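You operate a simulated robot arm through the tools that you are given. There is no shell and no other tool. Be economical: measure what you need, move in short steps, check, and stop when the job is done.

The job below is to be done with a simulated two-armed robot. You get a single attempt, and the scene is never put back.

Task
Pick up the white-tipped leg with one hand, pass it to the other hand and put it on the pad of the cradle. Put one of the white pegs from the grey peg tray in the teal tray. Put one of the yellow pegs from the grey peg tray on top of the blue block. Any order will do.

The check looks at the end state, three seconds after you hand in, the way a careful person would. Anything else that was tipped, shoved, dropped, spilled or broken makes it a failure.

Robot
Two 7-joint arms with fingered hands on one trunk, on a base that drives. Base frame: it is fixed to the floor where the robot stands at the start and does not move with it; the origin is under the middle of the robot, x ahead of it, y to its left, z up; the surface under the hand at the start is at about z = 0.867. Lengths are in m, angles in degrees, forces in N, time in s.
The left shoulder is at the start at [0.07, 0.132, 1.192], the right one opposite. With the tool pointing down near the work surface each hand reaches from about 0.1 to 0.62 m from the robot's upright axis, wherever it stands, measured 20 degrees to its own side. Places, roughly: blue block (5x5x4 cm) [0.6, -1.2, 0.9]; pad of the cradle [-4.4, 0.6, 0.9]; teal tray [-0.75, -6.25, 0.5]; white peg (3x3x7 cm) [0.4, -3.8, 0.9]; white-tipped leg (4x4x20 cm) [0.5, 0.1, 1]; yellow peg (3x3x7 cm) [0.3, -3.8, 0.9]. Payload 2.3 kg a hand.
The tool frame of a hand sits at the grasp point between the pads (the TCP): z along the fingers, y along the line on which they close. The tips reach 0.025 m beyond it. Largest opening 0.088 m; the body of the gripper starts 0.029 m behind the TCP. The gripper is a hand of 3 fingers: y runs from the thumb to the fingers, the wrist lies at [-0.013, -0.097, -0.162] in the tool frame.
Orientation is that of the tool frame in the base frame, as [roll, pitch, yaw] about the fixed x, y, z axes, in that order (R = Rz(yaw) Ry(pitch) Rx(roll)). With the fingers straight down and the wrist toward the robot, the tool's x, y and z point along [0, 1, 0], [1, 0, 0] and [0, 0, -1] of the base frame.

Tools
- The arms move only by the tool play_rows. It takes "left_plan", "right_plan" or both (then of equal length, played together; a hand with none holds still); each is a list of rows, each a list of 2 entries, a list of its own where there are three numbers: the shift along the tool's x, y, z in m, then the turn, a rotation vector about the tool's x, y, z in degrees. In form: [[[dx, dy, dz], [rx, ry, rz]], ...]. A call has 1 to 12 rows; each row is the pose to reach, as a shift and turn from the pose commanded when the call began, along the tool's axes at that moment. A row lasts 0.2 s, in which the tool goes at most 0.05 m and 8.6 degrees; a call with a longer step from one row to the next is refused whole. Where a pose cannot be reached the arm comes as near as it can. A force on the tool above 40 N (or 10 N above the force at the start of the call, whichever is more), or a blocked arm, ends the call early, and 0.2 s more pass. In this call time passes only in rows, and 0.2 s behind the last. The reply holds the time, the measured pose of the TCP, the force on the tool along the base axes, the opening and the grip force, in the units named above and with some noise, with the torque about the TCP (base axes, N m) and any sound that the robot's microphone picked up.
- Cameras (640 x 400 px; columns grow to the right, rows downward): "scene" is now at [0.1317, 0.0085, 1.5025]; the picture's right is [0.08, -1.00, 0.00], its down [-0.67, -0.06, -0.74] and it looks along [0.74, 0.06, -0.67] (base axes); focal length 296 px, centre (320, 200). "left" rides on the left gripper at [-0.058, -0.085, -0.099] in its tool frame; the picture's right is [-0.67, -0.35, 0.66], its down [0.69, -0.63, 0.37] and it looks along [0.29, 0.69, 0.66] (tool axes); focal length 261 px, centre (320, 200). "right" rides on the right gripper at [0.058, -0.085, -0.099] in its tool frame; the picture's right is [-0.67, 0.35, -0.66], its down [-0.69, -0.63, 0.37] and it looks along [-0.29, 0.69, 0.66] (tool axes); focal length 261 px, centre (320, 200). There is no depth. A picture from a camera that has moved, and an enlarged one, comes with that camera's place and axes in the base frame and with its lens.
- capture(camera): a new picture of that camera. No time passes.
- lift_body(by): slides the trunk up (or, below 0, down) by that many m; the arms and the scene camera ride with it, the base frame stays. It gives what a move gives, with no picture.
- steer(legs): drives the robot by 1 to 6 legs, each [ahead, left, turn to the left] in m, m and degrees, along the robot's own axes; the way and the turn of a leg run together, so that a leg with both is an arc; at most 1.5 m and 180 degrees a leg. The arms and the cameras ride along, it lands a little off, and it stops where it bumps. It gives what a move gives.
- move_fingers(index, middle, thumb_bend, thumb_turn, hand): sets how far each is bent, from 0 (flat) to 1 (curled in); at 0.3 the hand is open as for a grip, at 0.7 the pads meet at the TCP. One left out holds its place. A second passes; each finger stops where it meets its share of the squeeze, and holds until it gets a number again. It is the only way to open and close the hand. It gives what a move gives, with no picture; readings hold the bend of each and the force on the fingers (four entries, about 0 where the hand has none), thumb and palm. thumb_turn goes from beside the hand (0) to across from the fingers (1), as for a grip.
- aim_head(pan, tilt): turns the head with the scene camera to pan (to the left, within 86 degrees either way) and tilt (down, from -29 to 69), counted from straight ahead of the robot. It gives what a move gives.
- enlarge(camera, box): a new picture of the part [left, top, right, bottom] of that camera's present view, enlarged. No time passes.
- hand_in(): hands the job in; it is judged then, once.

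Go step by step. Nothing tells you exact positions but the pictures and the camera data: compare them with the known pose of the tool, close in by small moves and look again before you grip or let go. The budget is 165 turns and 118 pictures, counting those below and the enlarged ones. Unless the task says otherwise, let go and move clear before handing in, and close with one line.

The tools are called after "Emit:" as name(argument=value, ...) on one line, values as JSON. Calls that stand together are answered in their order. play_rows: Moves the arms, as the interface text tells. Its arguments: {"type":"object","properties":{"left_plan":{"type":"array"},"right_plan":{"type":"array"}},"required":[]} The other tools are called the same way: lift_body (by) slides the trunk up or down; move_fingers (index, middle, thumb_bend, thumb_turn, hand) moves the fingers one by one; steer (legs) drives the base; aim_head (pan, tilt) turns the head that bears the scene camera; capture (camera) takes a picture; enlarge (camera, box) takes an enlarged picture of a part of a camera's view; hand_in () hands the job in.

At the start:

```text
t: 0.0
left_position: [0.3153, 0.18, 1.2205]
left_orientation: [-180.0, 0.0, 90.0]
left_force: [0.5, -0.2, 0.7]
left_ft_torque: [0.01, 0.0, 0.04]
left_gripper_width: 0.0875
left_grasp_force: 0.0
left_shape: jaw
left_bend: [0.3, 0.3, 0.3, 0.98]
left_finger forces: [0.0, 0.1, 0.0, 0.0, 0.1, 0.0]
right_position: [0.4494, -0.1248, 1.2145]
right_orientation: [-180.0, 0.0, 90.1]
right_force: [0.8, -0.2, -0.5]
right_ft_torque: [-0.02, 0.07, 0.0]
right_gripper_width: 0.0875
right_grasp_force: 0.1
right_shape: jaw
right_bend: [0.3, 0.3, 0.3, 0.98]
right_finger forces: [0.0, 0.1, 0.1, 0.0, 0.0, 0.0]
trunk travel left (down, up): [-0.75, 0.09]
robot x, y, heading: [0.0022, 0.0001, 0.1]
head pan, tilt: [4.9, 42.4]
```

scene: 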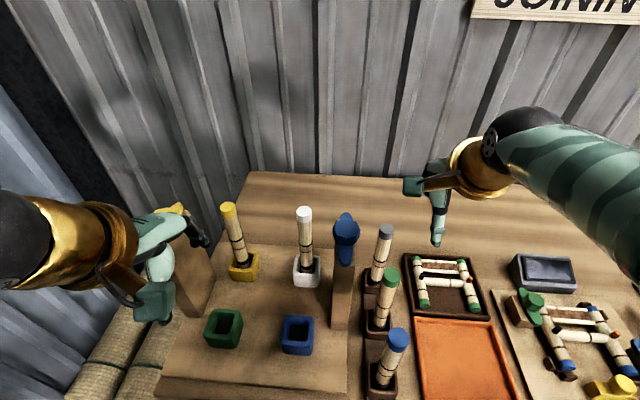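
right: 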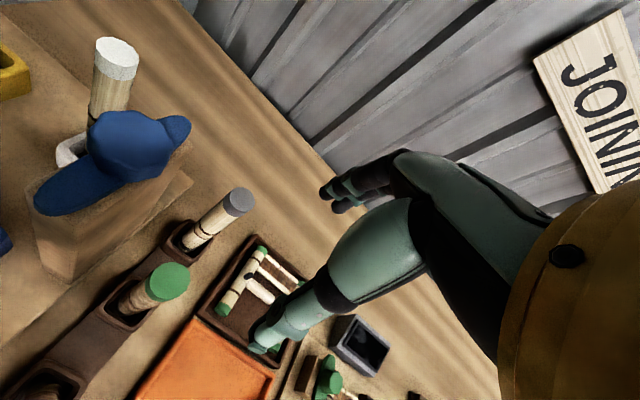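
left: 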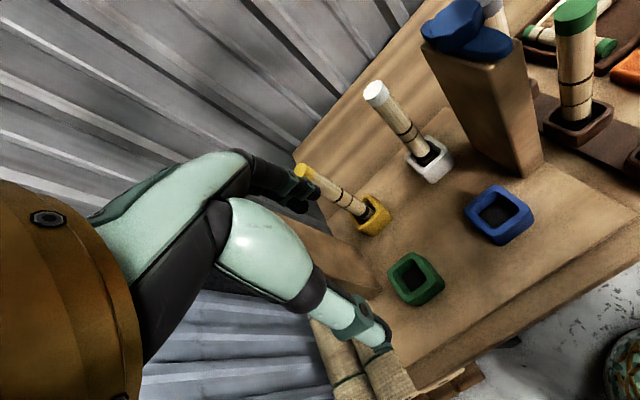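

The white-tipped leg stands in a white socket at about (0.54, 0.07), with its top near z 1.09. Before I move, I'll look around at the room.

Emit:
aim_head(pan=-80, tilt=20)

Emit:
capture(camera="scene")

Emit:
aim_head(pan=80, tilt=20)

Emit:
capture(camera="scene")

Emit:
aim_head(pan=5, tilt=45)

Emit:
enlarge(camera="scene", box=[200, 140, 400, 400])

```text
t: 1.6
left_position: [0.3139, 0.1789, 1.2214]
left_orientation: [180.0, -0.1, 90.0]
left_force: [-0.1, -0.9, 1.2]
left_ft_torque: [-0.03, 0.01, -0.03]
left_gripper_width: 0.0875
left_grasp_force: 0.0
left_shape: jaw
left_bend: [0.3, 0.3, 0.3, 0.98]
left_finger forces: [0.0, 0.0, 0.1, 0.0, 0.0, 0.0]
right_position: [0.4496, -0.1229, 1.2136]
right_orientation: [-179.9, 0.0, 90.1]
right_force: [0.2, -0.2, 0.1]
right_ft_torque: [0.03, 0.01, -0.02]
right_gripper_width: 0.0879
right_grasp_force: 0.1
right_shape: jaw
right_bend: [0.3, 0.3, 0.3, 0.98]
right_finger forces: [0.1, 0.1, 0.1, 0.0, 0.0, 0.1]
trunk travel left (down, up): [-0.75, 0.09]
robot x, y, heading: [-0.0015, 0.0002, 0.0]
head pan, tilt: [-80.0, 20.0]
```

```text
114 pictures are left
camera scene: at [0.0649, -0.0903, 1.5374], right [-0.98, -0.17, 0.0], down [-0.06, 0.34, -0.94], along [0.16, -0.93, -0.34], focal length 296 px, centre (320, 200)
```

scene: 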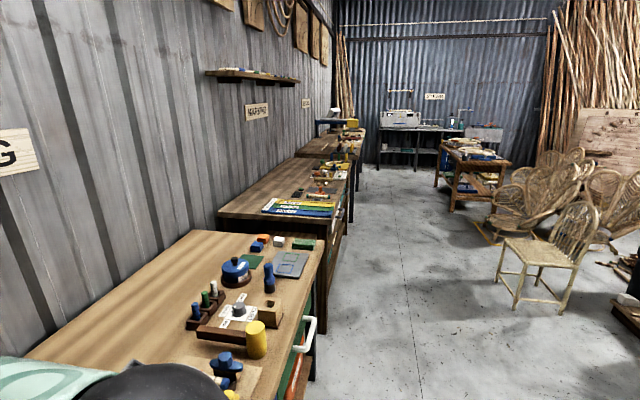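

```text
t: 4.0
left_position: [0.3143, 0.1801, 1.2215]
left_orientation: [-179.9, 0.0, 90.0]
left_force: [0.1, 0.2, -0.7]
left_ft_torque: [0.01, 0.0, -0.02]
left_gripper_width: 0.0876
left_grasp_force: 0.0
left_shape: jaw
left_bend: [0.3, 0.3, 0.3, 0.98]
left_finger forces: [0.0, 0.1, 0.0, 0.0, 0.1, 0.1]
right_position: [0.4498, -0.1252, 1.2148]
right_orientation: [180.0, 0.0, 90.1]
right_force: [-0.7, 0.8, -0.3]
right_ft_torque: [0.01, 0.0, 0.03]
right_gripper_width: 0.0876
right_grasp_force: 0.0
right_shape: jaw
right_bend: [0.3, 0.3, 0.3, 0.98]
right_finger forces: [0.0, 0.1, 0.0, 0.1, 0.1, 0.0]
trunk travel left (down, up): [-0.75, 0.09]
robot x, y, heading: [-0.0021, -0.002, 0.1]
head pan, tilt: [80.0, 20.0]
```

```text
113 pictures are left
camera scene: at [0.0648, 0.0932, 1.5374], right [0.98, -0.17, 0.0], down [-0.06, -0.34, -0.94], along [0.16, 0.93, -0.34], focal length 296 px, centre (320, 200)
```

scene: 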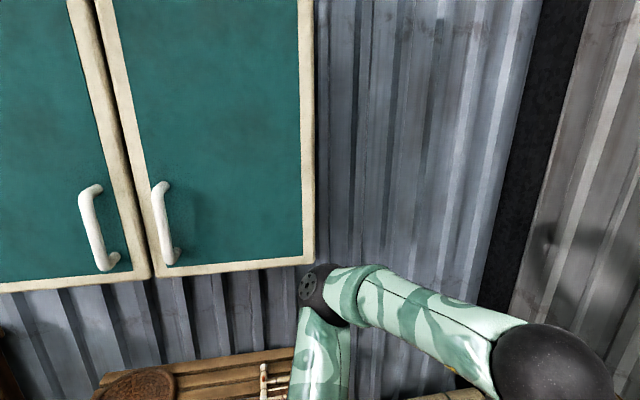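

```text
t: 5.5
left_position: [0.3141, 0.1801, 1.2213]
left_orientation: [-180.0, -0.1, 90.0]
left_force: [0.2, 0.9, -0.7]
left_ft_torque: [-0.03, 0.03, 0.02]
left_gripper_width: 0.0874
left_grasp_force: 0.0
left_shape: jaw
left_bend: [0.3, 0.3, 0.3, 0.98]
left_finger forces: [0.0, 0.0, 0.1, 0.0, 0.0, 0.1]
right_position: [0.4498, -0.1243, 1.2134]
right_orientation: [180.0, 0.1, 90.2]
right_force: [0.1, 0.0, 0.4]
right_ft_torque: [0.02, -0.02, 0.0]
right_gripper_width: 0.0878
right_grasp_force: 0.1
right_shape: jaw
right_bend: [0.3, 0.3, 0.3, 0.98]
right_finger forces: [0.1, 0.1, 0.0, 0.0, 0.1, 0.0]
trunk travel left (down, up): [-0.75, 0.09]
robot x, y, heading: [-0.001, 0.0014, 0.1]
head pan, tilt: [5.0, 45.0]
```

```text
1.54 times, centred on (300, 270) of scene
camera zoom: at [0.1296, 0.0086, 1.4988], right [0.09, -1.0, 0.0], down [-0.7, -0.06, -0.71], along [0.7, 0.06, -0.71], focal length 455 px, centre (351, 92)
```

zoom: 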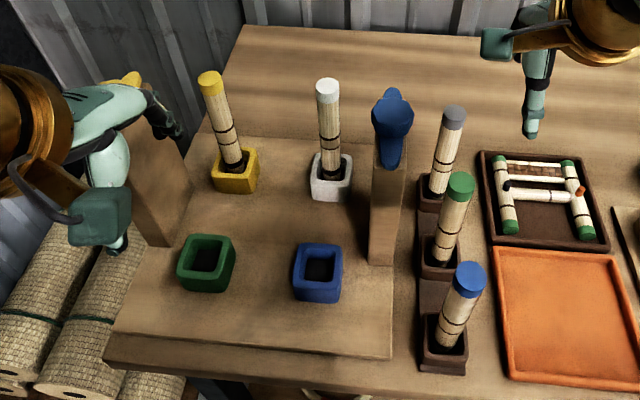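

The white leg looks clear to grasp from above. I'll move the left hand over it at its current height, then check.

Emit:
play_rows(left_plan=[[[-0.017, 0.035, 0], [0, 0, 0]], [[-0.034, 0.07, 0], [0, 0, 0]], [[-0.051, 0.105, 0], [0, 0, 0]], [[-0.068, 0.14, 0], [0, 0, 0]], [[-0.085, 0.175, 0], [0, 0, 0]], [[-0.102, 0.205, 0], [0, 0, 0]], [[-0.106, 0.222, 0], [0, 0, 0]], [[-0.106, 0.222, 0], [0, 0, 0]]])

Emit:
capture(camera="left")

Emit:
enlarge(camera="scene", box=[200, 80, 440, 320])

```text
t: 7.3
left_position: [0.5356, 0.0741, 1.2223]
left_orientation: [-180.0, 0.0, 90.0]
left_force: [0.6, 0.8, -0.1]
left_ft_torque: [0.02, 0.04, -0.02]
left_gripper_width: 0.0876
left_grasp_force: 0.1
left_shape: jaw
left_bend: [0.3, 0.3, 0.3, 0.98]
left_finger forces: [0.2, 0.1, 0.1, 0.0, 0.0, 0.1]
right_position: [0.45, -0.1239, 1.2141]
right_orientation: [-180.0, 0.1, 90.0]
right_force: [-0.7, -0.7, -0.7]
right_ft_torque: [-0.04, -0.01, -0.01]
right_gripper_width: 0.0875
right_grasp_force: 0.1
right_shape: jaw
right_bend: [0.3, 0.3, 0.3, 0.98]
right_finger forces: [0.0, 0.0, 0.0, 0.1, 0.0, 0.0]
trunk travel left (down, up): [-0.75, 0.09]
robot x, y, heading: [-0.0017, 0.0019, -0.2]
head pan, tilt: [5.0, 45.0]
```

```text
111 pictures are left
camera left: at [0.4494, 0.015, 1.3216], right [-0.35, -0.67, -0.66], down [-0.63, 0.69, -0.37], along [0.69, 0.28, -0.66], focal length 261 px, centre (320, 200)
```

left: 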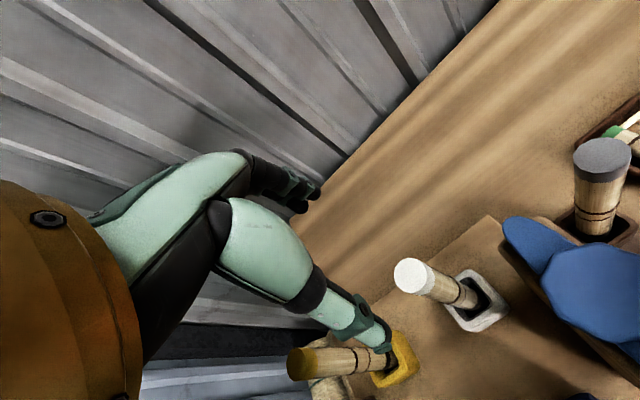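

```text
1.67 times, centred on (320, 200) of scene
camera zoom: at [0.1294, 0.0089, 1.4988], right [0.09, -1.0, 0.0], down [-0.7, -0.06, -0.71], along [0.7, 0.06, -0.71], focal length 493 px, centre (320, 200)
```

zoom: 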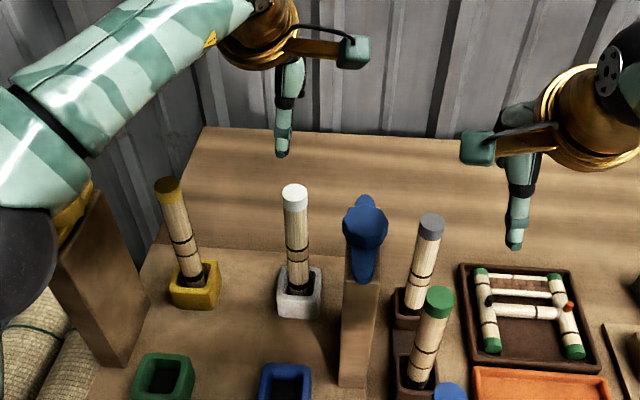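

Both views agree that the leg is vertical at (0.535, 0.071), with its top near 1.10. I'll descend partway and look again.

Emit:
play_rows(left_plan=[[[-0.003, 0, 0.03], [0, 0, 0]], [[-0.003, 0, 0.06], [0, 0, 0]], [[-0.003, 0, 0.09], [0, 0, 0]], [[-0.003, 0, 0.11], [0, 0, 0]], [[-0.003, 0, 0.11], [0, 0, 0]]])

Emit:
capture(camera="left")

Emit:
enlarge(camera="scene", box=[240, 120, 400, 260])

```text
t: 8.5
left_position: [0.5351, 0.0701, 1.1109]
left_orientation: [-180.0, 0.0, 90.0]
left_force: [0.4, -0.4, 0.2]
left_ft_torque: [0.0, 0.03, -0.02]
left_gripper_width: 0.088
left_grasp_force: 0.0
left_shape: jaw
left_bend: [0.3, 0.3, 0.3, 0.98]
left_finger forces: [0.0, 0.1, 0.0, 0.1, 0.1, 0.0]
right_position: [0.4494, -0.1246, 1.214]
right_orientation: [179.9, 0.1, 90.1]
right_force: [0.2, -1.0, -0.8]
right_ft_torque: [0.0, -0.01, 0.03]
right_gripper_width: 0.0875
right_grasp_force: 0.1
right_shape: jaw
right_bend: [0.3, 0.3, 0.3, 0.98]
right_finger forces: [0.1, 0.0, 0.0, 0.0, 0.0, 0.0]
trunk travel left (down, up): [-0.75, 0.09]
robot x, y, heading: [-0.0013, 0.0025, 0.3]
head pan, tilt: [5.0, 45.0]
```

```text
109 pictures are left
camera left: at [0.4503, 0.011, 1.2107], right [-0.35, -0.67, -0.66], down [-0.63, 0.69, -0.37], along [0.69, 0.29, -0.66], focal length 261 px, centre (320, 200)
```

left: 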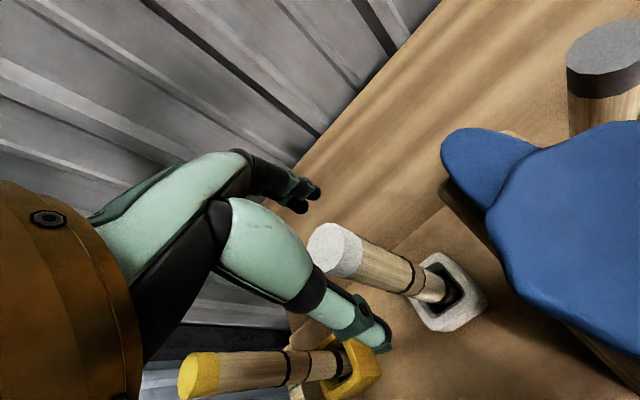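

```text
2.86 times, centred on (320, 190) of scene
camera zoom: at [0.1297, 0.0085, 1.4987], right [0.09, -1.0, 0.0], down [-0.7, -0.06, -0.71], along [0.7, 0.06, -0.71], focal length 846 px, centre (320, 229)
```

zoom: 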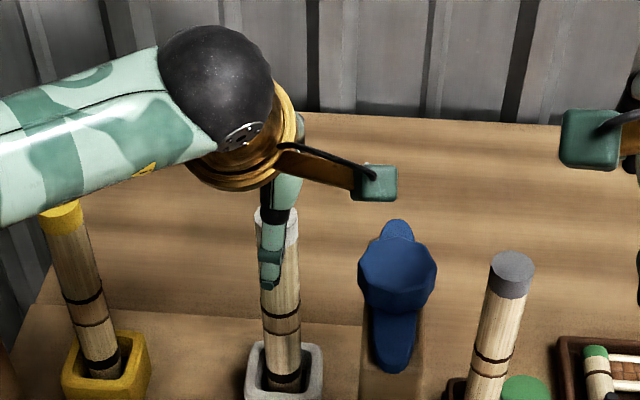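

The leg is centred between the fingers. I'll go down the last 3 cm and close.

Emit:
play_rows(left_plan=[[[0, 0, 0.012], [0, 0, 0]], [[0, 0, 0.024], [0, 0, 0]], [[0, 0, 0.033], [0, 0, 0]], [[0, 0, 0.033], [0, 0, 0]]])

Emit:
move_fingers(hand="left", index=0.7, middle=0.7, thumb_bend=0.7)

Emit:
capture(camera="left")

```text
t: 9.5
left_position: [0.5355, 0.0695, 1.0781]
left_orientation: [-179.9, 0.0, 90.1]
left_force: [0.3, -0.3, -0.1]
left_ft_torque: [0.02, -0.03, -0.01]
left_gripper_width: 0.0875
left_grasp_force: 0.0
left_shape: jaw
left_bend: [0.3, 0.3, 0.3, 0.98]
left_finger forces: [0.0, 0.1, 0.1, 0.0, 0.0, 0.1]
right_position: [0.4502, -0.1245, 1.2131]
right_orientation: [-180.0, 0.0, 90.0]
right_force: [0.6, -0.4, 0.5]
right_ft_torque: [0.0, 0.03, 0.02]
right_gripper_width: 0.0875
right_grasp_force: 0.0
right_shape: jaw
right_bend: [0.3, 0.3, 0.3, 0.98]
right_finger forces: [0.0, 0.0, 0.0, 0.0, 0.1, 0.0]
trunk travel left (down, up): [-0.75, 0.09]
robot x, y, heading: [0.0002, 0.0008, 0.1]
head pan, tilt: [5.0, 45.0]
```

```text
t: 10.5
left_position: [0.5368, 0.0712, 1.0791]
left_orientation: [180.0, 0.0, 90.0]
left_force: [0.7, 0.3, 0.2]
left_ft_torque: [0.07, -0.04, 0.01]
left_gripper_width: 0.0204
left_grasp_force: 10.3
left_shape: fingers
left_bend: [0.62, 0.64, 0.59, 0.96]
left_finger forces: [4.7, 5.3, 0.0, 0.0, 9.7, 0.1]
right_position: [0.4497, -0.1253, 1.2125]
right_orientation: [180.0, 0.0, 90.1]
right_force: [-0.6, -0.6, -0.2]
right_ft_torque: [0.0, 0.0, 0.0]
right_gripper_width: 0.0876
right_grasp_force: 0.1
right_shape: jaw
right_bend: [0.3, 0.3, 0.3, 0.98]
right_finger forces: [0.1, 0.1, 0.0, 0.0, 0.1, 0.0]
trunk travel left (down, up): [-0.75, 0.09]
robot x, y, heading: [0.0025, 0.0026, -0.1]
head pan, tilt: [5.0, 45.0]
```

```text
107 pictures are left
camera left: at [0.4498, 0.0112, 1.1785], right [-0.35, -0.67, -0.66], down [-0.63, 0.69, -0.37], along [0.69, 0.29, -0.66], focal length 261 px, centre (320, 200)
```

left: 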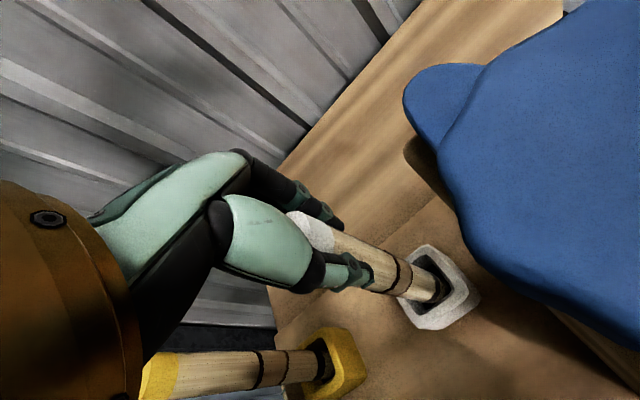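

The fingers hold the leg with about 10 N. I'll lift it straight up.

Emit:
play_rows(left_plan=[[[0, 0, -0.015], [0, 0, 0]], [[0, 0, -0.03], [0, 0, 0]], [[0, 0, -0.05], [0, 0, 0]], [[0, 0, -0.075], [0, 0, 0]], [[0, 0, -0.105], [0, 0, 0]], [[0, 0, -0.135], [0, 0, 0]], [[0, 0, -0.165], [0, 0, 0]], [[0, 0, -0.195], [0, 0, 0]], [[0, 0, -0.215], [0, 0, 0]], [[0, 0, -0.215], [0, 0, 0]]])

Emit:
capture(camera="scene")

Emit:
capture(camera="left")

```text
t: 12.7
left_position: [0.5181, 0.0685, 1.2774]
left_orientation: [-179.8, 0.0, 90.1]
left_force: [-0.3, -0.2, -0.6]
left_ft_torque: [0.01, -0.07, -0.01]
left_gripper_width: 0.02
left_grasp_force: 10.0
left_shape: fingers
left_bend: [0.62, 0.64, 0.6, 0.96]
left_finger forces: [4.6, 5.1, 0.0, 0.1, 9.2, 0.0]
left hand out of reach, approached as far as the arm can: row 8, 9, 10
right_position: [0.4501, -0.1237, 1.2129]
right_orientation: [179.9, 0.0, 90.2]
right_force: [0.4, -0.2, 0.8]
right_ft_torque: [0.0, 0.01, -0.01]
right_gripper_width: 0.0874
right_grasp_force: 0.2
right_shape: jaw
right_bend: [0.3, 0.3, 0.3, 0.98]
right_finger forces: [0.0, 0.1, 0.0, 0.0, 0.0, 0.0]
trunk travel left (down, up): [-0.75, 0.09]
robot x, y, heading: [0.0038, 0.0016, 0.0]
head pan, tilt: [5.0, 45.0]
```

```text
106 pictures are left
camera scene: at [0.1303, 0.0081, 1.4987], right [0.09, -1.0, 0.0], down [-0.7, -0.06, -0.71], along [0.7, 0.06, -0.71], focal length 296 px, centre (320, 200)
```

scene: 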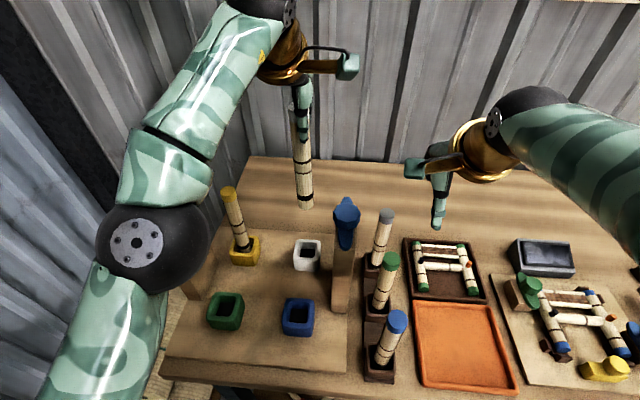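

```text
105 pictures are left
camera left: at [0.4317, 0.009, 1.3777], right [-0.35, -0.67, -0.66], down [-0.63, 0.69, -0.37], along [0.69, 0.28, -0.66], focal length 261 px, centre (320, 200)
```

left: 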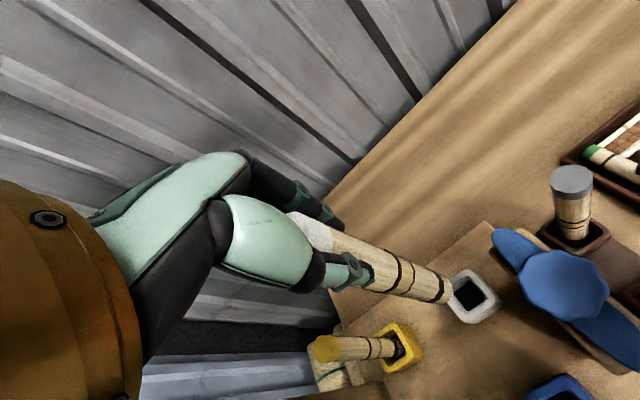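

The leg is out, with its bottom near z 1.10. I'll raise the trunk for clearance and draw the hand back toward the robot.

Emit:
lift_body(by=0.09)

Emit:
play_rows(left_plan=[[[0, -0.04, 0.03], [0, 0, 0]], [[0, -0.08, 0.03], [0, 0, 0]], [[0, -0.12, 0.03], [0, 0, 0]], [[0.02, -0.155, 0.03], [0, 0, 0]], [[0.05, -0.185, 0.03], [0, 0, 0]], [[0.08, -0.2, 0.03], [0, 0, 0]], [[0.08, -0.2, 0.03], [0, 0, 0]]])

Emit:
capture(camera="scene")

```text
t: 14.0
left_position: [0.5174, 0.0685, 1.3675]
left_orientation: [179.9, 0.0, 90.0]
left_force: [0.2, 0.3, -1.2]
left_ft_torque: [0.0, 0.04, -0.02]
left_gripper_width: 0.0203
left_grasp_force: 9.6
left_shape: fingers
left_bend: [0.62, 0.64, 0.6, 0.96]
left_finger forces: [4.4, 5.0, 0.0, 0.0, 9.3, 0.1]
right_position: [0.4505, -0.1252, 1.3037]
right_orientation: [-179.9, 0.0, 90.0]
right_force: [0.1, 0.2, 0.0]
right_ft_torque: [-0.05, -0.01, 0.01]
right_gripper_width: 0.0878
right_grasp_force: 0.1
right_shape: jaw
right_bend: [0.3, 0.3, 0.3, 0.98]
right_finger forces: [0.0, 0.0, 0.1, 0.1, 0.1, 0.1]
trunk travel left (down, up): [-0.84, 0.0]
robot x, y, heading: [0.0033, 0.0027, -0.1]
head pan, tilt: [5.0, 45.0]
```

```text
t: 15.6
left_position: [0.3189, 0.1482, 1.34]
left_orientation: [-179.9, 0.0, 90.0]
left_force: [0.0, -0.5, -1.5]
left_ft_torque: [-0.02, -0.03, -0.02]
left_gripper_width: 0.02
left_grasp_force: 9.4
left_shape: fingers
left_bend: [0.62, 0.64, 0.6, 0.96]
left_finger forces: [4.5, 5.0, 0.0, 0.0, 9.1, 0.0]
right_position: [0.4504, -0.1246, 1.3045]
right_orientation: [-180.0, 0.1, 90.1]
right_force: [0.4, -0.5, 0.3]
right_ft_torque: [0.0, -0.01, 0.04]
right_gripper_width: 0.0876
right_grasp_force: 0.0
right_shape: jaw
right_bend: [0.3, 0.3, 0.3, 0.98]
right_finger forces: [0.0, 0.0, 0.0, 0.0, 0.0, 0.1]
trunk travel left (down, up): [-0.84, 0.0]
robot x, y, heading: [0.0003, 0.0012, -0.0]
head pan, tilt: [5.0, 45.0]
```

```text
104 pictures are left
camera scene: at [0.1306, 0.0081, 1.5887], right [0.09, -1.0, 0.0], down [-0.7, -0.06, -0.71], along [0.7, 0.06, -0.71], focal length 296 px, centre (320, 200)
```

scene: 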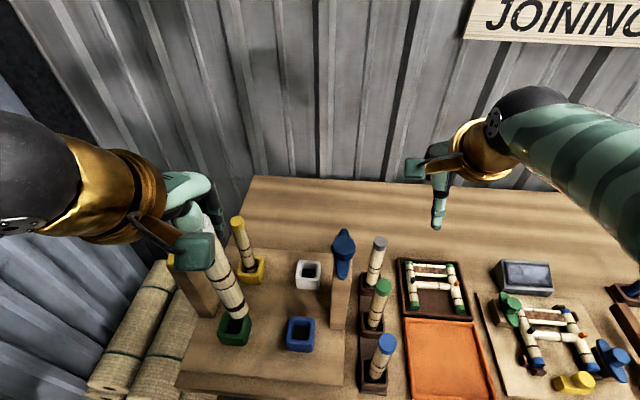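

The leg is held upright near the body. I'll tuck the right hand back, drive backward and look toward the cradle.

Emit:
play_rows(right_plan=[[[-0.02, -0.04, 0], [0, 0, 0]], [[-0.04, -0.08, 0], [0, 0, 0]], [[-0.06, -0.12, 0], [0, 0, 0]], [[-0.06, -0.13, 0], [0, 0, 0]]])

Emit:
steer(legs=[[-0.6, 0, 0], [0, 0, 90]])

Emit:
aim_head(pan=80, tilt=15)

Emit:
capture(camera="scene")

Emit:
aim_head(pan=10, tilt=20)

Emit:
capture(camera="scene")

```text
t: 16.6
left_position: [0.3171, 0.1425, 1.3411]
left_orientation: [179.9, -0.2, 90.0]
left_force: [-0.4, -0.4, -1.0]
left_ft_torque: [0.01, -0.01, 0.01]
left_gripper_width: 0.0199
left_grasp_force: 9.3
left_shape: fingers
left_bend: [0.62, 0.64, 0.6, 0.96]
left_finger forces: [4.5, 5.0, 0.1, 0.1, 9.1, 0.1]
right_position: [0.316, -0.1926, 1.3053]
right_orientation: [179.9, 0.0, 89.8]
right_force: [0.2, -0.3, 1.0]
right_ft_torque: [0.02, 0.02, 0.03]
right_gripper_width: 0.0879
right_grasp_force: 0.1
right_shape: jaw
right_bend: [0.3, 0.3, 0.3, 0.98]
right_finger forces: [0.1, 0.0, 0.1, 0.0, 0.0, 0.0]
right hand out of reach, approached as far as the arm can: row 1, 2
trunk travel left (down, up): [-0.84, 0.0]
robot x, y, heading: [0.004, 0.0012, 0.2]
head pan, tilt: [5.0, 45.0]
```

```text
t: 23.8
left_position: [-0.744, 0.3225, 1.34]
left_orientation: [-180.0, 0.0, 178.9]
left_force: [0.1, 0.4, -1.1]
left_ft_torque: [-0.03, 0.0, 0.01]
left_gripper_width: 0.0195
left_grasp_force: 9.0
left_shape: fingers
left_bend: [0.62, 0.65, 0.6, 0.96]
left_finger forces: [4.4, 4.9, 0.1, 0.0, 8.6, 0.0]
right_position: [-0.4106, 0.3159, 1.305]
right_orientation: [179.9, 0.1, 178.9]
right_force: [0.6, 1.0, -0.5]
right_ft_torque: [-0.02, 0.0, -0.03]
right_gripper_width: 0.0878
right_grasp_force: 0.0
right_shape: jaw
right_bend: [0.3, 0.3, 0.3, 0.98]
right_finger forces: [0.1, 0.0, 0.1, 0.0, 0.0, 0.0]
trunk travel left (down, up): [-0.84, 0.0]
robot x, y, heading: [-0.6052, -0.0008, 88.8]
head pan, tilt: [5.0, 45.0]
```

```text
t: 25.2
left_position: [-0.7465, 0.3235, 1.3397]
left_orientation: [-179.9, 0.0, 178.8]
left_force: [-0.3, -0.3, -0.5]
left_ft_torque: [0.0, -0.01, -0.02]
left_gripper_width: 0.0198
left_grasp_force: 8.7
left_shape: fingers
left_bend: [0.62, 0.65, 0.6, 0.96]
left_finger forces: [4.4, 4.9, 0.0, 0.0, 8.6, 0.0]
right_position: [-0.4105, 0.3161, 1.3055]
right_orientation: [-180.0, 0.0, 178.9]
right_force: [0.1, 0.0, 0.1]
right_ft_torque: [-0.03, 0.02, 0.04]
right_gripper_width: 0.088
right_grasp_force: 0.0
right_shape: jaw
right_bend: [0.3, 0.3, 0.3, 0.98]
right_finger forces: [0.0, 0.1, 0.0, 0.1, 0.1, 0.0]
trunk travel left (down, up): [-0.84, 0.0]
robot x, y, heading: [-0.6036, 0.0026, 88.9]
head pan, tilt: [80.0, 15.0]
```

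```text
103 pictures are left
camera scene: at [-0.6966, 0.0714, 1.6355], right [0.19, 0.98, 0.0], down [0.25, -0.05, -0.97], along [-0.95, 0.19, -0.26], focal length 296 px, centre (320, 200)
```

scene: 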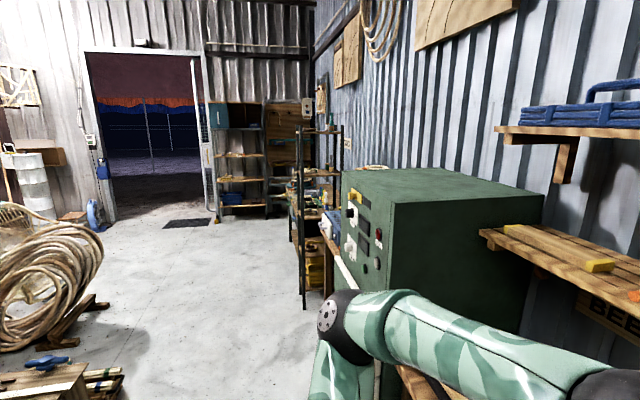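

```text
t: 26.6
left_position: [-0.7457, 0.3233, 1.3404]
left_orientation: [179.9, 0.0, 178.7]
left_force: [0.8, 0.3, 0.1]
left_ft_torque: [0.0, -0.04, 0.03]
left_gripper_width: 0.0193
left_grasp_force: 8.9
left_shape: fingers
left_bend: [0.62, 0.65, 0.6, 0.96]
left_finger forces: [4.5, 5.0, 0.1, 0.0, 8.6, 0.0]
right_position: [-0.4118, 0.3172, 1.306]
right_orientation: [180.0, 0.0, 178.8]
right_force: [0.7, 0.5, -0.2]
right_ft_torque: [-0.04, 0.0, 0.0]
right_gripper_width: 0.0879
right_grasp_force: 0.1
right_shape: jaw
right_bend: [0.3, 0.3, 0.3, 0.98]
right_finger forces: [0.1, 0.0, 0.0, 0.0, 0.0, 0.0]
trunk travel left (down, up): [-0.84, 0.0]
robot x, y, heading: [-0.6055, -0.0004, 88.8]
head pan, tilt: [10.0, 20.0]
```

```text
102 pictures are left
camera scene: at [-0.6194, 0.1452, 1.6274], right [0.99, 0.15, 0.0], down [0.05, -0.34, -0.94], along [-0.14, 0.93, -0.34], focal length 296 px, centre (320, 200)
```

scene: 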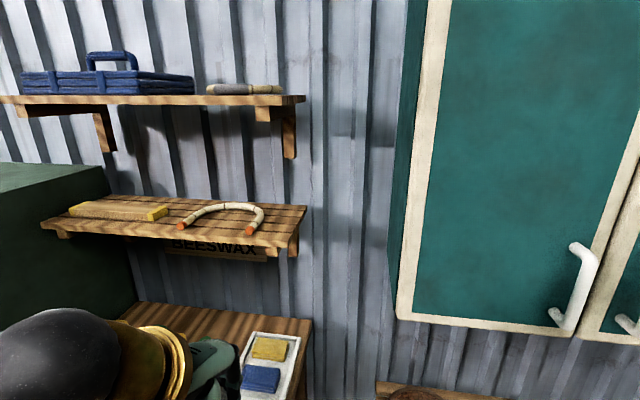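

The cradle lies past the green machine, along the left wall. I'll turn to face -x and drive down the aisle at about y = -0.25.

Emit:
steer(legs=[[0, 0, 91], [0.2, 0.25, 0], [1.2, 0, 0]])

Emit:
aim_head(pan=-15, tilt=20)

Emit:
capture(camera="scene")

```text
t: 38.3
left_position: [-2.3385, -0.349, 1.3405]
left_orientation: [-179.9, 0.0, -91.5]
left_force: [-0.1, -0.6, 0.2]
left_ft_torque: [0.01, 0.01, -0.01]
left_gripper_width: 0.0193
left_grasp_force: 9.2
left_shape: fingers
left_bend: [0.63, 0.65, 0.6, 0.96]
left_finger forces: [4.3, 4.9, 0.0, 0.1, 8.4, 0.0]
right_position: [-2.3291, -0.0132, 1.306]
right_orientation: [-180.0, -0.1, -91.4]
right_force: [0.0, -0.2, -0.5]
right_ft_torque: [0.01, 0.03, 0.02]
right_gripper_width: 0.0878
right_grasp_force: 0.0
right_shape: jaw
right_bend: [0.3, 0.3, 0.3, 0.98]
right_finger forces: [0.0, 0.0, 0.0, 0.0, 0.0, 0.0]
trunk travel left (down, up): [-0.84, 0.0]
robot x, y, heading: [-2.0168, -0.2088, 178.5]
head pan, tilt: [10.0, 20.0]
```

```text
t: 39.2
left_position: [-2.3392, -0.3475, 1.3403]
left_orientation: [180.0, 0.0, -91.5]
left_force: [0.0, -0.8, -1.0]
left_ft_torque: [-0.01, 0.01, 0.01]
left_gripper_width: 0.0192
left_grasp_force: 9.3
left_shape: fingers
left_bend: [0.63, 0.65, 0.6, 0.96]
left_finger forces: [4.3, 5.0, 0.0, 0.0, 8.4, 0.0]
right_position: [-2.3305, -0.0122, 1.3051]
right_orientation: [-179.9, -0.1, -91.4]
right_force: [-0.6, 0.5, 0.3]
right_ft_torque: [0.0, 0.04, -0.03]
right_gripper_width: 0.0879
right_grasp_force: 0.1
right_shape: jaw
right_bend: [0.3, 0.3, 0.3, 0.98]
right_finger forces: [0.0, 0.0, 0.1, 0.0, 0.1, 0.0]
trunk travel left (down, up): [-0.84, 0.0]
robot x, y, heading: [-2.0183, -0.2096, 178.5]
head pan, tilt: [-15.0, 20.0]
```

```text
101 pictures are left
camera scene: at [-2.1585, -0.1793, 1.6274], right [0.28, 0.96, 0.0], down [0.33, -0.1, -0.94], along [-0.9, 0.27, -0.34], focal length 296 px, centre (320, 200)
```

scene: 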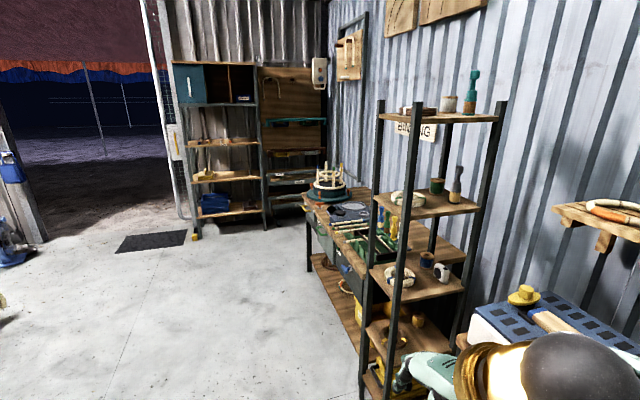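

The cradle bench lies beyond the dark rack. I'll drive on to x ≈ -4.4, staying clear of it, and turn to face the bench.

Emit:
steer(legs=[[1.2, 0.25, 0], [1.15, 0.1, 0], [0, 0, -88.5]])

Emit:
aim_head(pan=0, tilt=35)

Emit:
capture(camera="scene")

```text
t: 54.5
left_position: [-4.4894, -0.1929, 1.3394]
left_orientation: [179.9, -0.1, -179.6]
left_force: [0.3, -0.6, -1.0]
left_ft_torque: [-0.02, -0.01, 0.02]
left_gripper_width: 0.0189
left_grasp_force: 9.1
left_shape: fingers
left_bend: [0.63, 0.65, 0.6, 0.96]
left_finger forces: [4.3, 4.8, 0.0, 0.0, 8.2, 0.0]
right_position: [-4.1549, -0.1914, 1.3069]
right_orientation: [-180.0, 0.0, -179.6]
right_force: [-0.4, 0.5, -0.3]
right_ft_torque: [-0.01, 0.04, 0.0]
right_gripper_width: 0.0878
right_grasp_force: 0.1
right_shape: jaw
right_bend: [0.3, 0.3, 0.3, 0.98]
right_finger forces: [0.0, 0.1, 0.0, 0.0, 0.1, 0.1]
trunk travel left (down, up): [-0.84, 0.0]
robot x, y, heading: [-4.3437, -0.5085, 90.2]
head pan, tilt: [-15.0, 20.0]
```

```text
t: 55.3
left_position: [-4.4892, -0.1936, 1.3391]
left_orientation: [180.0, 0.0, -179.5]
left_force: [0.1, -0.4, -0.7]
left_ft_torque: [0.0, 0.01, 0.08]
left_gripper_width: 0.0192
left_grasp_force: 8.9
left_shape: fingers
left_bend: [0.63, 0.65, 0.6, 0.96]
left_finger forces: [4.3, 4.8, 0.0, 0.1, 8.2, 0.0]
right_position: [-4.1545, -0.1919, 1.3053]
right_orientation: [-180.0, 0.0, -179.6]
right_force: [-0.1, -0.8, 0.0]
right_ft_torque: [0.02, 0.0, 0.03]
right_gripper_width: 0.0877
right_grasp_force: 0.0
right_shape: jaw
right_bend: [0.3, 0.3, 0.3, 0.98]
right_finger forces: [0.1, 0.0, 0.0, 0.0, 0.1, 0.1]
trunk travel left (down, up): [-0.84, 0.0]
robot x, y, heading: [-4.337, -0.5101, 90.3]
head pan, tilt: [0.0, 35.0]
```

```text
100 pictures are left
camera scene: at [-4.3423, -0.3716, 1.6036], right [1.0, 0.01, 0.0], down [0.0, -0.57, -0.82], along [0.0, 0.82, -0.57], focal length 296 px, centre (320, 200)
```

scene: 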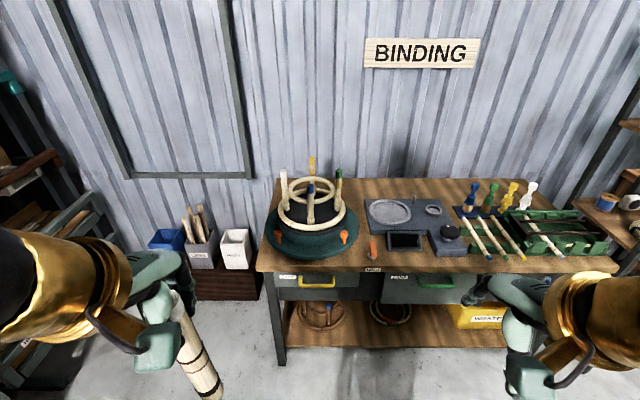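

The round teal stand at pixel (310, 215) matches the cradle's place. I'll enlarge it.

Emit:
enlarge(camera="scene", box=[240, 140, 400, 280])

Emit:
enlarge(camera="scene", box=[350, 160, 630, 340])

```text
2.86 times, centred on (320, 210) of scene
camera zoom: at [-4.3423, -0.3716, 1.6036], right [1.0, 0.01, 0.0], down [0.0, -0.57, -0.82], along [0.0, 0.82, -0.57], focal length 846 px, centre (320, 171)
```

zoom: 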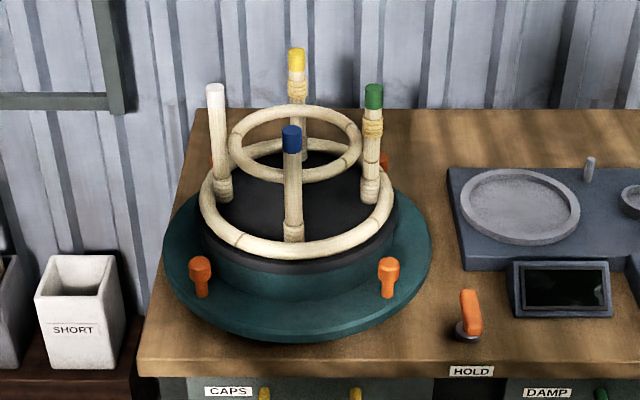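

```text
2.22 times, centred on (490, 250) of scene
camera zoom: at [-4.3423, -0.3716, 1.6036], right [1.0, 0.01, 0.0], down [0.0, -0.57, -0.82], along [0.0, 0.82, -0.57], focal length 658 px, centre (-58, 89)
```

zoom: 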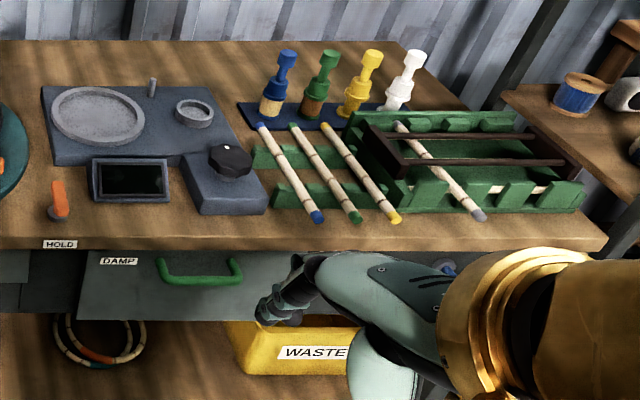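

The black round pad inside the teal stand matches the given place, but a stool frame seems to sit on it. I'll drive closer and look down at it.

Emit:
steer(legs=[[0.42, 0, 0]])

Emit:
aim_head(pan=0, tilt=55)

Emit:
capture(camera="scene")

Emit:
enlarge(camera="scene", box=[220, 80, 400, 260])

```text
t: 57.9
left_position: [-4.4885, 0.2242, 1.3405]
left_orientation: [179.9, -0.1, -179.9]
left_force: [-0.1, 0.1, 0.1]
left_ft_torque: [-0.02, 0.0, 0.0]
left_gripper_width: 0.0194
left_grasp_force: 8.8
left_shape: fingers
left_bend: [0.63, 0.65, 0.6, 0.96]
left_finger forces: [4.2, 4.8, 0.1, 0.1, 8.1, 0.0]
right_position: [-4.1539, 0.2249, 1.3061]
right_orientation: [179.9, 0.0, -179.9]
right_force: [0.2, 0.0, 0.0]
right_ft_torque: [-0.01, 0.0, 0.04]
right_gripper_width: 0.088
right_grasp_force: 0.0
right_shape: jaw
right_bend: [0.3, 0.3, 0.3, 0.98]
right_finger forces: [0.0, 0.0, 0.1, 0.0, 0.1, 0.0]
trunk travel left (down, up): [-0.84, 0.0]
robot x, y, heading: [-4.3418, -0.0879, 89.8]
head pan, tilt: [0.0, 35.0]
```

```text
t: 58.7
left_position: [-4.489, 0.23, 1.3397]
left_orientation: [-180.0, 0.0, 180.0]
left_force: [0.1, -0.3, -0.2]
left_ft_torque: [-0.02, 0.0, -0.03]
left_gripper_width: 0.0189
left_grasp_force: 8.5
left_shape: fingers
left_bend: [0.63, 0.65, 0.6, 0.96]
left_finger forces: [4.3, 4.8, 0.0, 0.0, 8.3, 0.0]
right_position: [-4.1542, 0.229, 1.305]
right_orientation: [-179.9, 0.0, -179.9]
right_force: [0.6, 1.0, -0.1]
right_ft_torque: [-0.01, 0.0, -0.01]
right_gripper_width: 0.0882
right_grasp_force: 0.1
right_shape: jaw
right_bend: [0.3, 0.3, 0.3, 0.98]
right_finger forces: [0.0, 0.0, 0.1, 0.0, 0.0, 0.0]
trunk travel left (down, up): [-0.84, 0.0]
robot x, y, heading: [-4.3449, -0.0893, 90.2]
head pan, tilt: [0.0, 55.0]
```

```text
97 pictures are left
camera scene: at [-4.3429, 0.0338, 1.5753], right [1.0, 0.0, 0.0], down [0.0, -0.82, -0.57], along [0.0, 0.57, -0.82], focal length 296 px, centre (320, 200)
```

scene: 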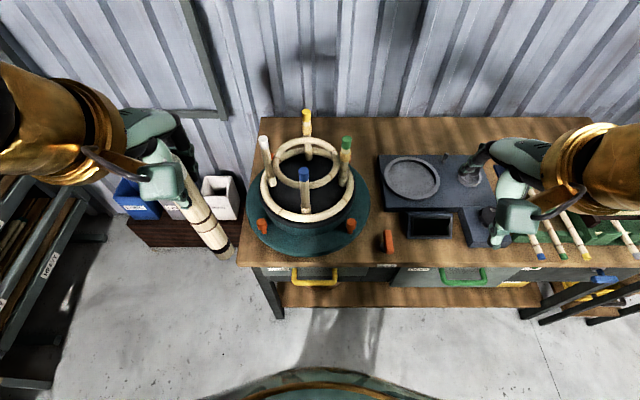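

```text
2.22 times, centred on (310, 170) of scene
camera zoom: at [-4.3429, 0.0338, 1.5753], right [1.0, 0.0, 0.0], down [0.0, -0.82, -0.57], along [0.0, 0.57, -0.82], focal length 658 px, centre (342, 267)
```

zoom: 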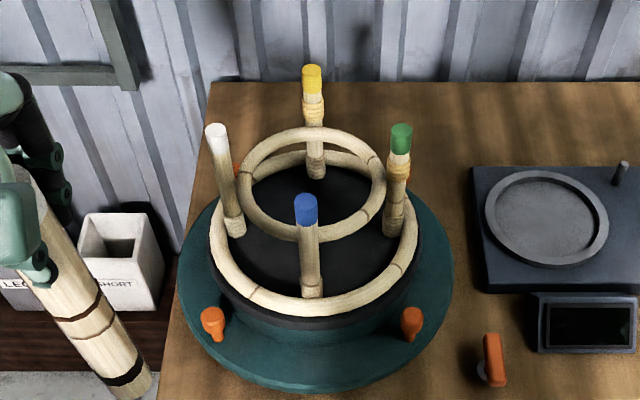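

The pad is the black disc, about (-4.38, 0.54, 0.93), with the frame's rings and legs around it. A leg can stand on it upright through the upper ring if the hand grips its end from above.

For the pass, the left hand will point its fingers to the right and the right hand will point left and take the far end. I'll back off over free floor first, then turn the left hand.

Emit:
steer(legs=[[-0.4, 0, 0]])

Emit:
play_rows(left_plan=[[[0.01, 0.01, 0], [0, -8, 0]], [[0.02, 0.02, 0], [0, -16, 0]], [[0.03, 0.03, 0], [0, -24, 0]], [[0.03, 0.04, 0], [0, -32, 0]], [[0.03, 0.05, 0], [0, -40, 0]], [[0.03, 0.06, 0], [0, -48, 0]], [[0.03, 0.07, 0], [0, -56, 0]], [[0.03, 0.08, 0], [0, -64, 0]], [[0.03, 0.08, 0], [0, -72, 0]], [[0.03, 0.08, 0], [0, -80, 0]], [[0.03, 0.08, 0], [0, -88, 0]], [[0.03, 0.08, 0], [0, -90, 0]]])

Emit:
aim_head(pan=0, tilt=45)

Emit:
capture(camera="scene")

```text
t: 61.2
left_position: [-4.4882, -0.1812, 1.3388]
left_orientation: [-179.8, 0.0, -180.0]
left_force: [-0.1, 0.1, -1.0]
left_ft_torque: [0.01, 0.01, 0.02]
left_gripper_width: 0.019
left_grasp_force: 8.4
left_shape: fingers
left_bend: [0.63, 0.65, 0.6, 0.96]
left_finger forces: [4.4, 4.8, 0.0, 0.0, 8.2, 0.0]
right_position: [-4.1548, -0.1833, 1.3053]
right_orientation: [-179.9, 0.0, -179.8]
right_force: [-0.1, -0.1, 0.1]
right_ft_torque: [0.0, 0.0, 0.02]
right_gripper_width: 0.0878
right_grasp_force: 0.1
right_shape: jaw
right_bend: [0.3, 0.3, 0.3, 0.98]
right_finger forces: [0.0, 0.0, 0.1, 0.0, 0.0, 0.1]
trunk travel left (down, up): [-0.84, 0.0]
robot x, y, heading: [-4.3407, -0.5017, 89.7]
head pan, tilt: [0.0, 55.0]
```

```text
t: 63.9
left_position: [-4.5186, -0.1034, 1.3394]
left_orientation: [-178.9, 89.0, -178.9]
left_force: [0.2, -0.4, -0.2]
left_ft_torque: [0.01, 0.09, 0.02]
left_gripper_width: 0.0185
left_grasp_force: 9.0
left_shape: fingers
left_bend: [0.63, 0.65, 0.6, 0.96]
left_finger forces: [4.0, 5.7, 0.0, 0.0, 8.2, 0.0]
right_position: [-4.1538, -0.1832, 1.3047]
right_orientation: [-179.9, 0.0, -179.8]
right_force: [-0.6, 0.3, -0.7]
right_ft_torque: [0.0, -0.01, 0.01]
right_gripper_width: 0.0877
right_grasp_force: 0.0
right_shape: jaw
right_bend: [0.3, 0.3, 0.3, 0.98]
right_finger forces: [0.0, 0.1, 0.0, 0.0, 0.1, 0.0]
trunk travel left (down, up): [-0.84, 0.0]
robot x, y, heading: [-4.3424, -0.5029, 90.2]
head pan, tilt: [0.0, 55.0]
```

```text
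t: 64.6
left_position: [-4.5184, -0.1031, 1.3387]
left_orientation: [177.4, 89.0, 177.4]
left_force: [0.6, -0.3, -0.2]
left_ft_torque: [0.0, 0.07, 0.0]
left_gripper_width: 0.0184
left_grasp_force: 9.0
left_shape: fingers
left_bend: [0.63, 0.65, 0.6, 0.96]
left_finger forces: [3.9, 5.6, 0.0, 0.0, 8.3, 0.0]
right_position: [-4.1549, -0.1842, 1.3051]
right_orientation: [180.0, 0.0, -179.9]
right_force: [0.4, 0.1, -0.9]
right_ft_torque: [0.03, 0.0, 0.0]
right_gripper_width: 0.0882
right_grasp_force: 0.1
right_shape: jaw
right_bend: [0.3, 0.3, 0.3, 0.98]
right_finger forces: [0.0, 0.0, 0.1, 0.0, 0.0, 0.0]
trunk travel left (down, up): [-0.84, 0.0]
robot x, y, heading: [-4.3407, -0.5036, 90.2]
head pan, tilt: [0.0, 45.0]
```

```text
95 pictures are left
camera scene: at [-4.3427, -0.3696, 1.5887], right [1.0, 0.0, 0.0], down [0.0, -0.71, -0.71], along [0.0, 0.71, -0.71], focal length 296 px, centre (320, 200)
```

scene: 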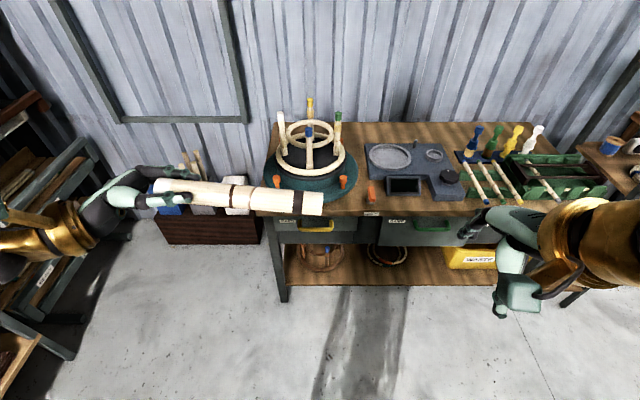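

The left hand now holds the leg horizontally, with its free end near x = -4.34. Next I'll turn the right hand to point left, with a gap to the leg end.

Emit:
play_rows(right_plan=[[[0.0, 0.01, -0.005], [0, 8, 0]], [[0.0, 0.02, -0.01], [0, 16, 0]], [[0.0, 0.03, -0.015], [0, 24, 0]], [[0.01, 0.04, -0.02], [0, 32, 0]], [[0.02, 0.05, -0.025], [0, 40, 0]], [[0.03, 0.06, -0.03], [0, 48, 0]], [[0.04, 0.07, -0.03], [0, 56, 0]], [[0.05, 0.074, -0.03], [0, 64, 0]], [[0.06, 0.074, -0.03], [0, 72, 0]], [[0.07, 0.074, -0.03], [0, 80, 0]], [[0.08, 0.074, -0.03], [0, 88, 0]], [[0.08, 0.074, -0.03], [0, 90, 0]]])

Emit:
capture(camera="scene")

Emit:
capture(camera="right")

Emit:
capture(camera="left")

```text
t: 67.2
left_position: [-4.5173, -0.1042, 1.3395]
left_orientation: [-176.2, 89.0, -176.3]
left_force: [0.2, 0.2, -1.1]
left_ft_torque: [0.0, 0.06, 0.0]
left_gripper_width: 0.0183
left_grasp_force: 8.9
left_shape: fingers
left_bend: [0.63, 0.65, 0.6, 0.96]
left_finger forces: [3.9, 5.7, 0.0, 0.0, 8.3, 0.0]
right_position: [-4.234, -0.1105, 1.3364]
right_orientation: [95.1, -89.9, -95.1]
right_force: [-0.1, 0.0, 0.7]
right_ft_torque: [0.04, 0.0, 0.01]
right_gripper_width: 0.088
right_grasp_force: 0.1
right_shape: jaw
right_bend: [0.3, 0.3, 0.3, 0.98]
right_finger forces: [0.0, 0.0, 0.1, 0.0, 0.0, 0.0]
trunk travel left (down, up): [-0.84, 0.0]
robot x, y, heading: [-4.3421, -0.4999, 90.1]
head pan, tilt: [0.0, 45.0]
```

```text
94 pictures are left
camera scene: at [-4.3425, -0.3696, 1.5887], right [1.0, 0.0, 0.0], down [0.0, -0.71, -0.71], along [0.0, 0.71, -0.71], focal length 296 px, centre (320, 200)
```

scene: 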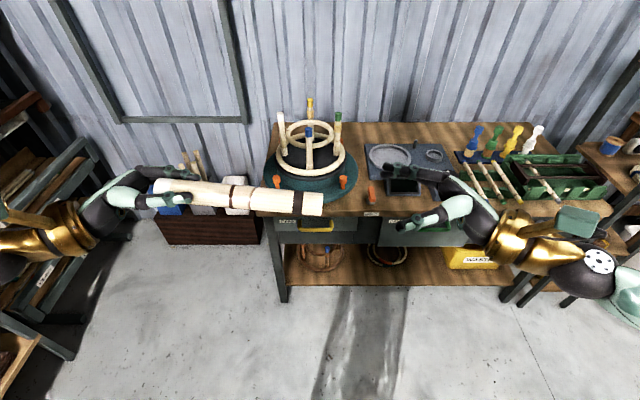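

```text
93 pictures are left
camera right: at [-4.1329, -0.1958, 1.3938], right [0.65, 0.35, -0.67], down [-0.37, -0.63, -0.69], along [-0.66, 0.69, -0.28], focal length 261 px, centre (320, 200)
```

right: 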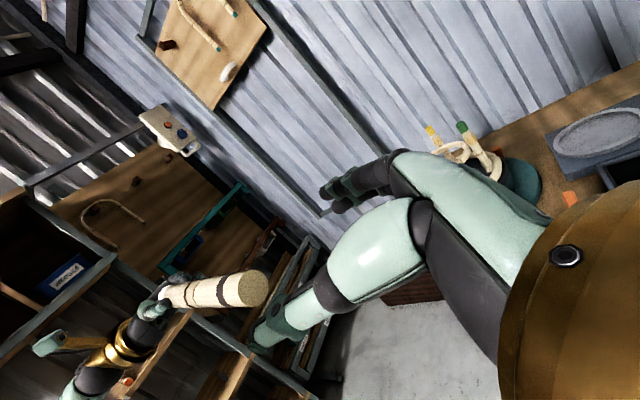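

```text
92 pictures are left
camera left: at [-4.6181, -0.1899, 1.3996], right [0.67, -0.35, 0.66], down [0.35, -0.63, -0.69], along [0.66, 0.69, -0.3], focal length 261 px, centre (320, 200)
```

left: 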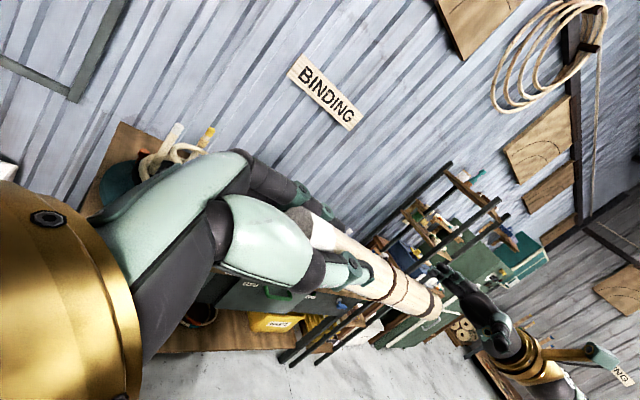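

The leg end is at about (-4.34, -0.11, 1.322), tilted about 5° down. I'll advance the right hand around it, tilted to match, then check before closing.

Emit:
play_rows(right_plan=[[[-0.006, 0, 0.02], [0, 3, 0]], [[-0.012, 0, 0.04], [0, 5, 0]], [[-0.013, 0, 0.06], [0, 5, 0]], [[-0.013, 0, 0.075], [0, 5, 0]], [[-0.013, 0, 0.09], [0, 5, 0]], [[-0.013, 0, 0.105], [0, 5, 0]], [[-0.013, 0, 0.12], [0, 5, 0]], [[-0.013, 0, 0.12], [0, 5, 0]]])

Emit:
enlarge(camera="scene", box=[120, 120, 480, 300])

Emit:
capture(camera="right")

```text
t: 69.0
left_position: [-4.518, -0.1025, 1.3401]
left_orientation: [173.1, 89.1, 172.9]
left_force: [-0.1, 0.5, -0.8]
left_ft_torque: [-0.02, 0.08, 0.01]
left_gripper_width: 0.0182
left_grasp_force: 8.9
left_shape: fingers
left_bend: [0.63, 0.65, 0.6, 0.96]
left_finger forces: [3.9, 5.7, 0.1, 0.1, 8.3, 0.0]
right_position: [-4.3538, -0.1118, 1.3229]
right_orientation: [0.2, -85.0, 0.0]
right_force: [0.8, 0.2, -0.7]
right_ft_torque: [-0.02, 0.01, 0.01]
right_gripper_width: 0.0877
right_grasp_force: 0.1
right_shape: jaw
right_bend: [0.3, 0.3, 0.3, 0.98]
right_finger forces: [0.0, 0.1, 0.0, 0.0, 0.0, 0.1]
trunk travel left (down, up): [-0.84, 0.0]
robot x, y, heading: [-4.3428, -0.5072, 89.8]
head pan, tilt: [0.0, 45.0]
```

```text
1.78 times, centred on (300, 210) of scene
camera zoom: at [-4.3425, -0.3696, 1.5887], right [1.0, 0.0, 0.0], down [0.0, -0.71, -0.71], along [0.0, 0.71, -0.71], focal length 526 px, centre (356, 182)
```

zoom: 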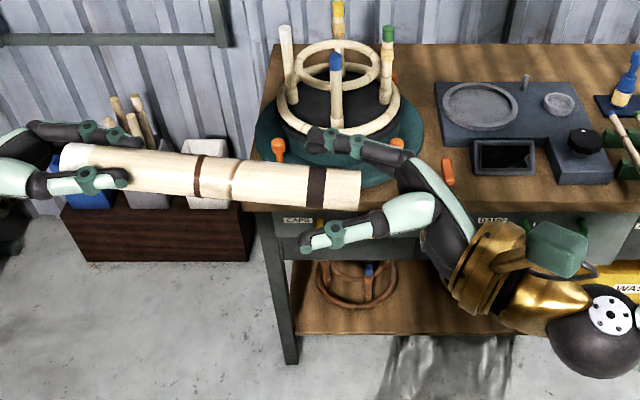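

```text
90 pictures are left
camera right: at [-4.2489, -0.1958, 1.3724], right [0.59, 0.35, -0.72], down [-0.42, -0.63, -0.65], along [-0.68, 0.69, -0.23], focal length 261 px, centre (320, 200)
```

right: 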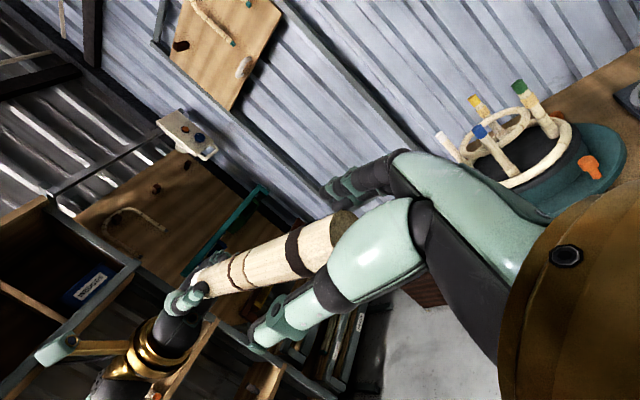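

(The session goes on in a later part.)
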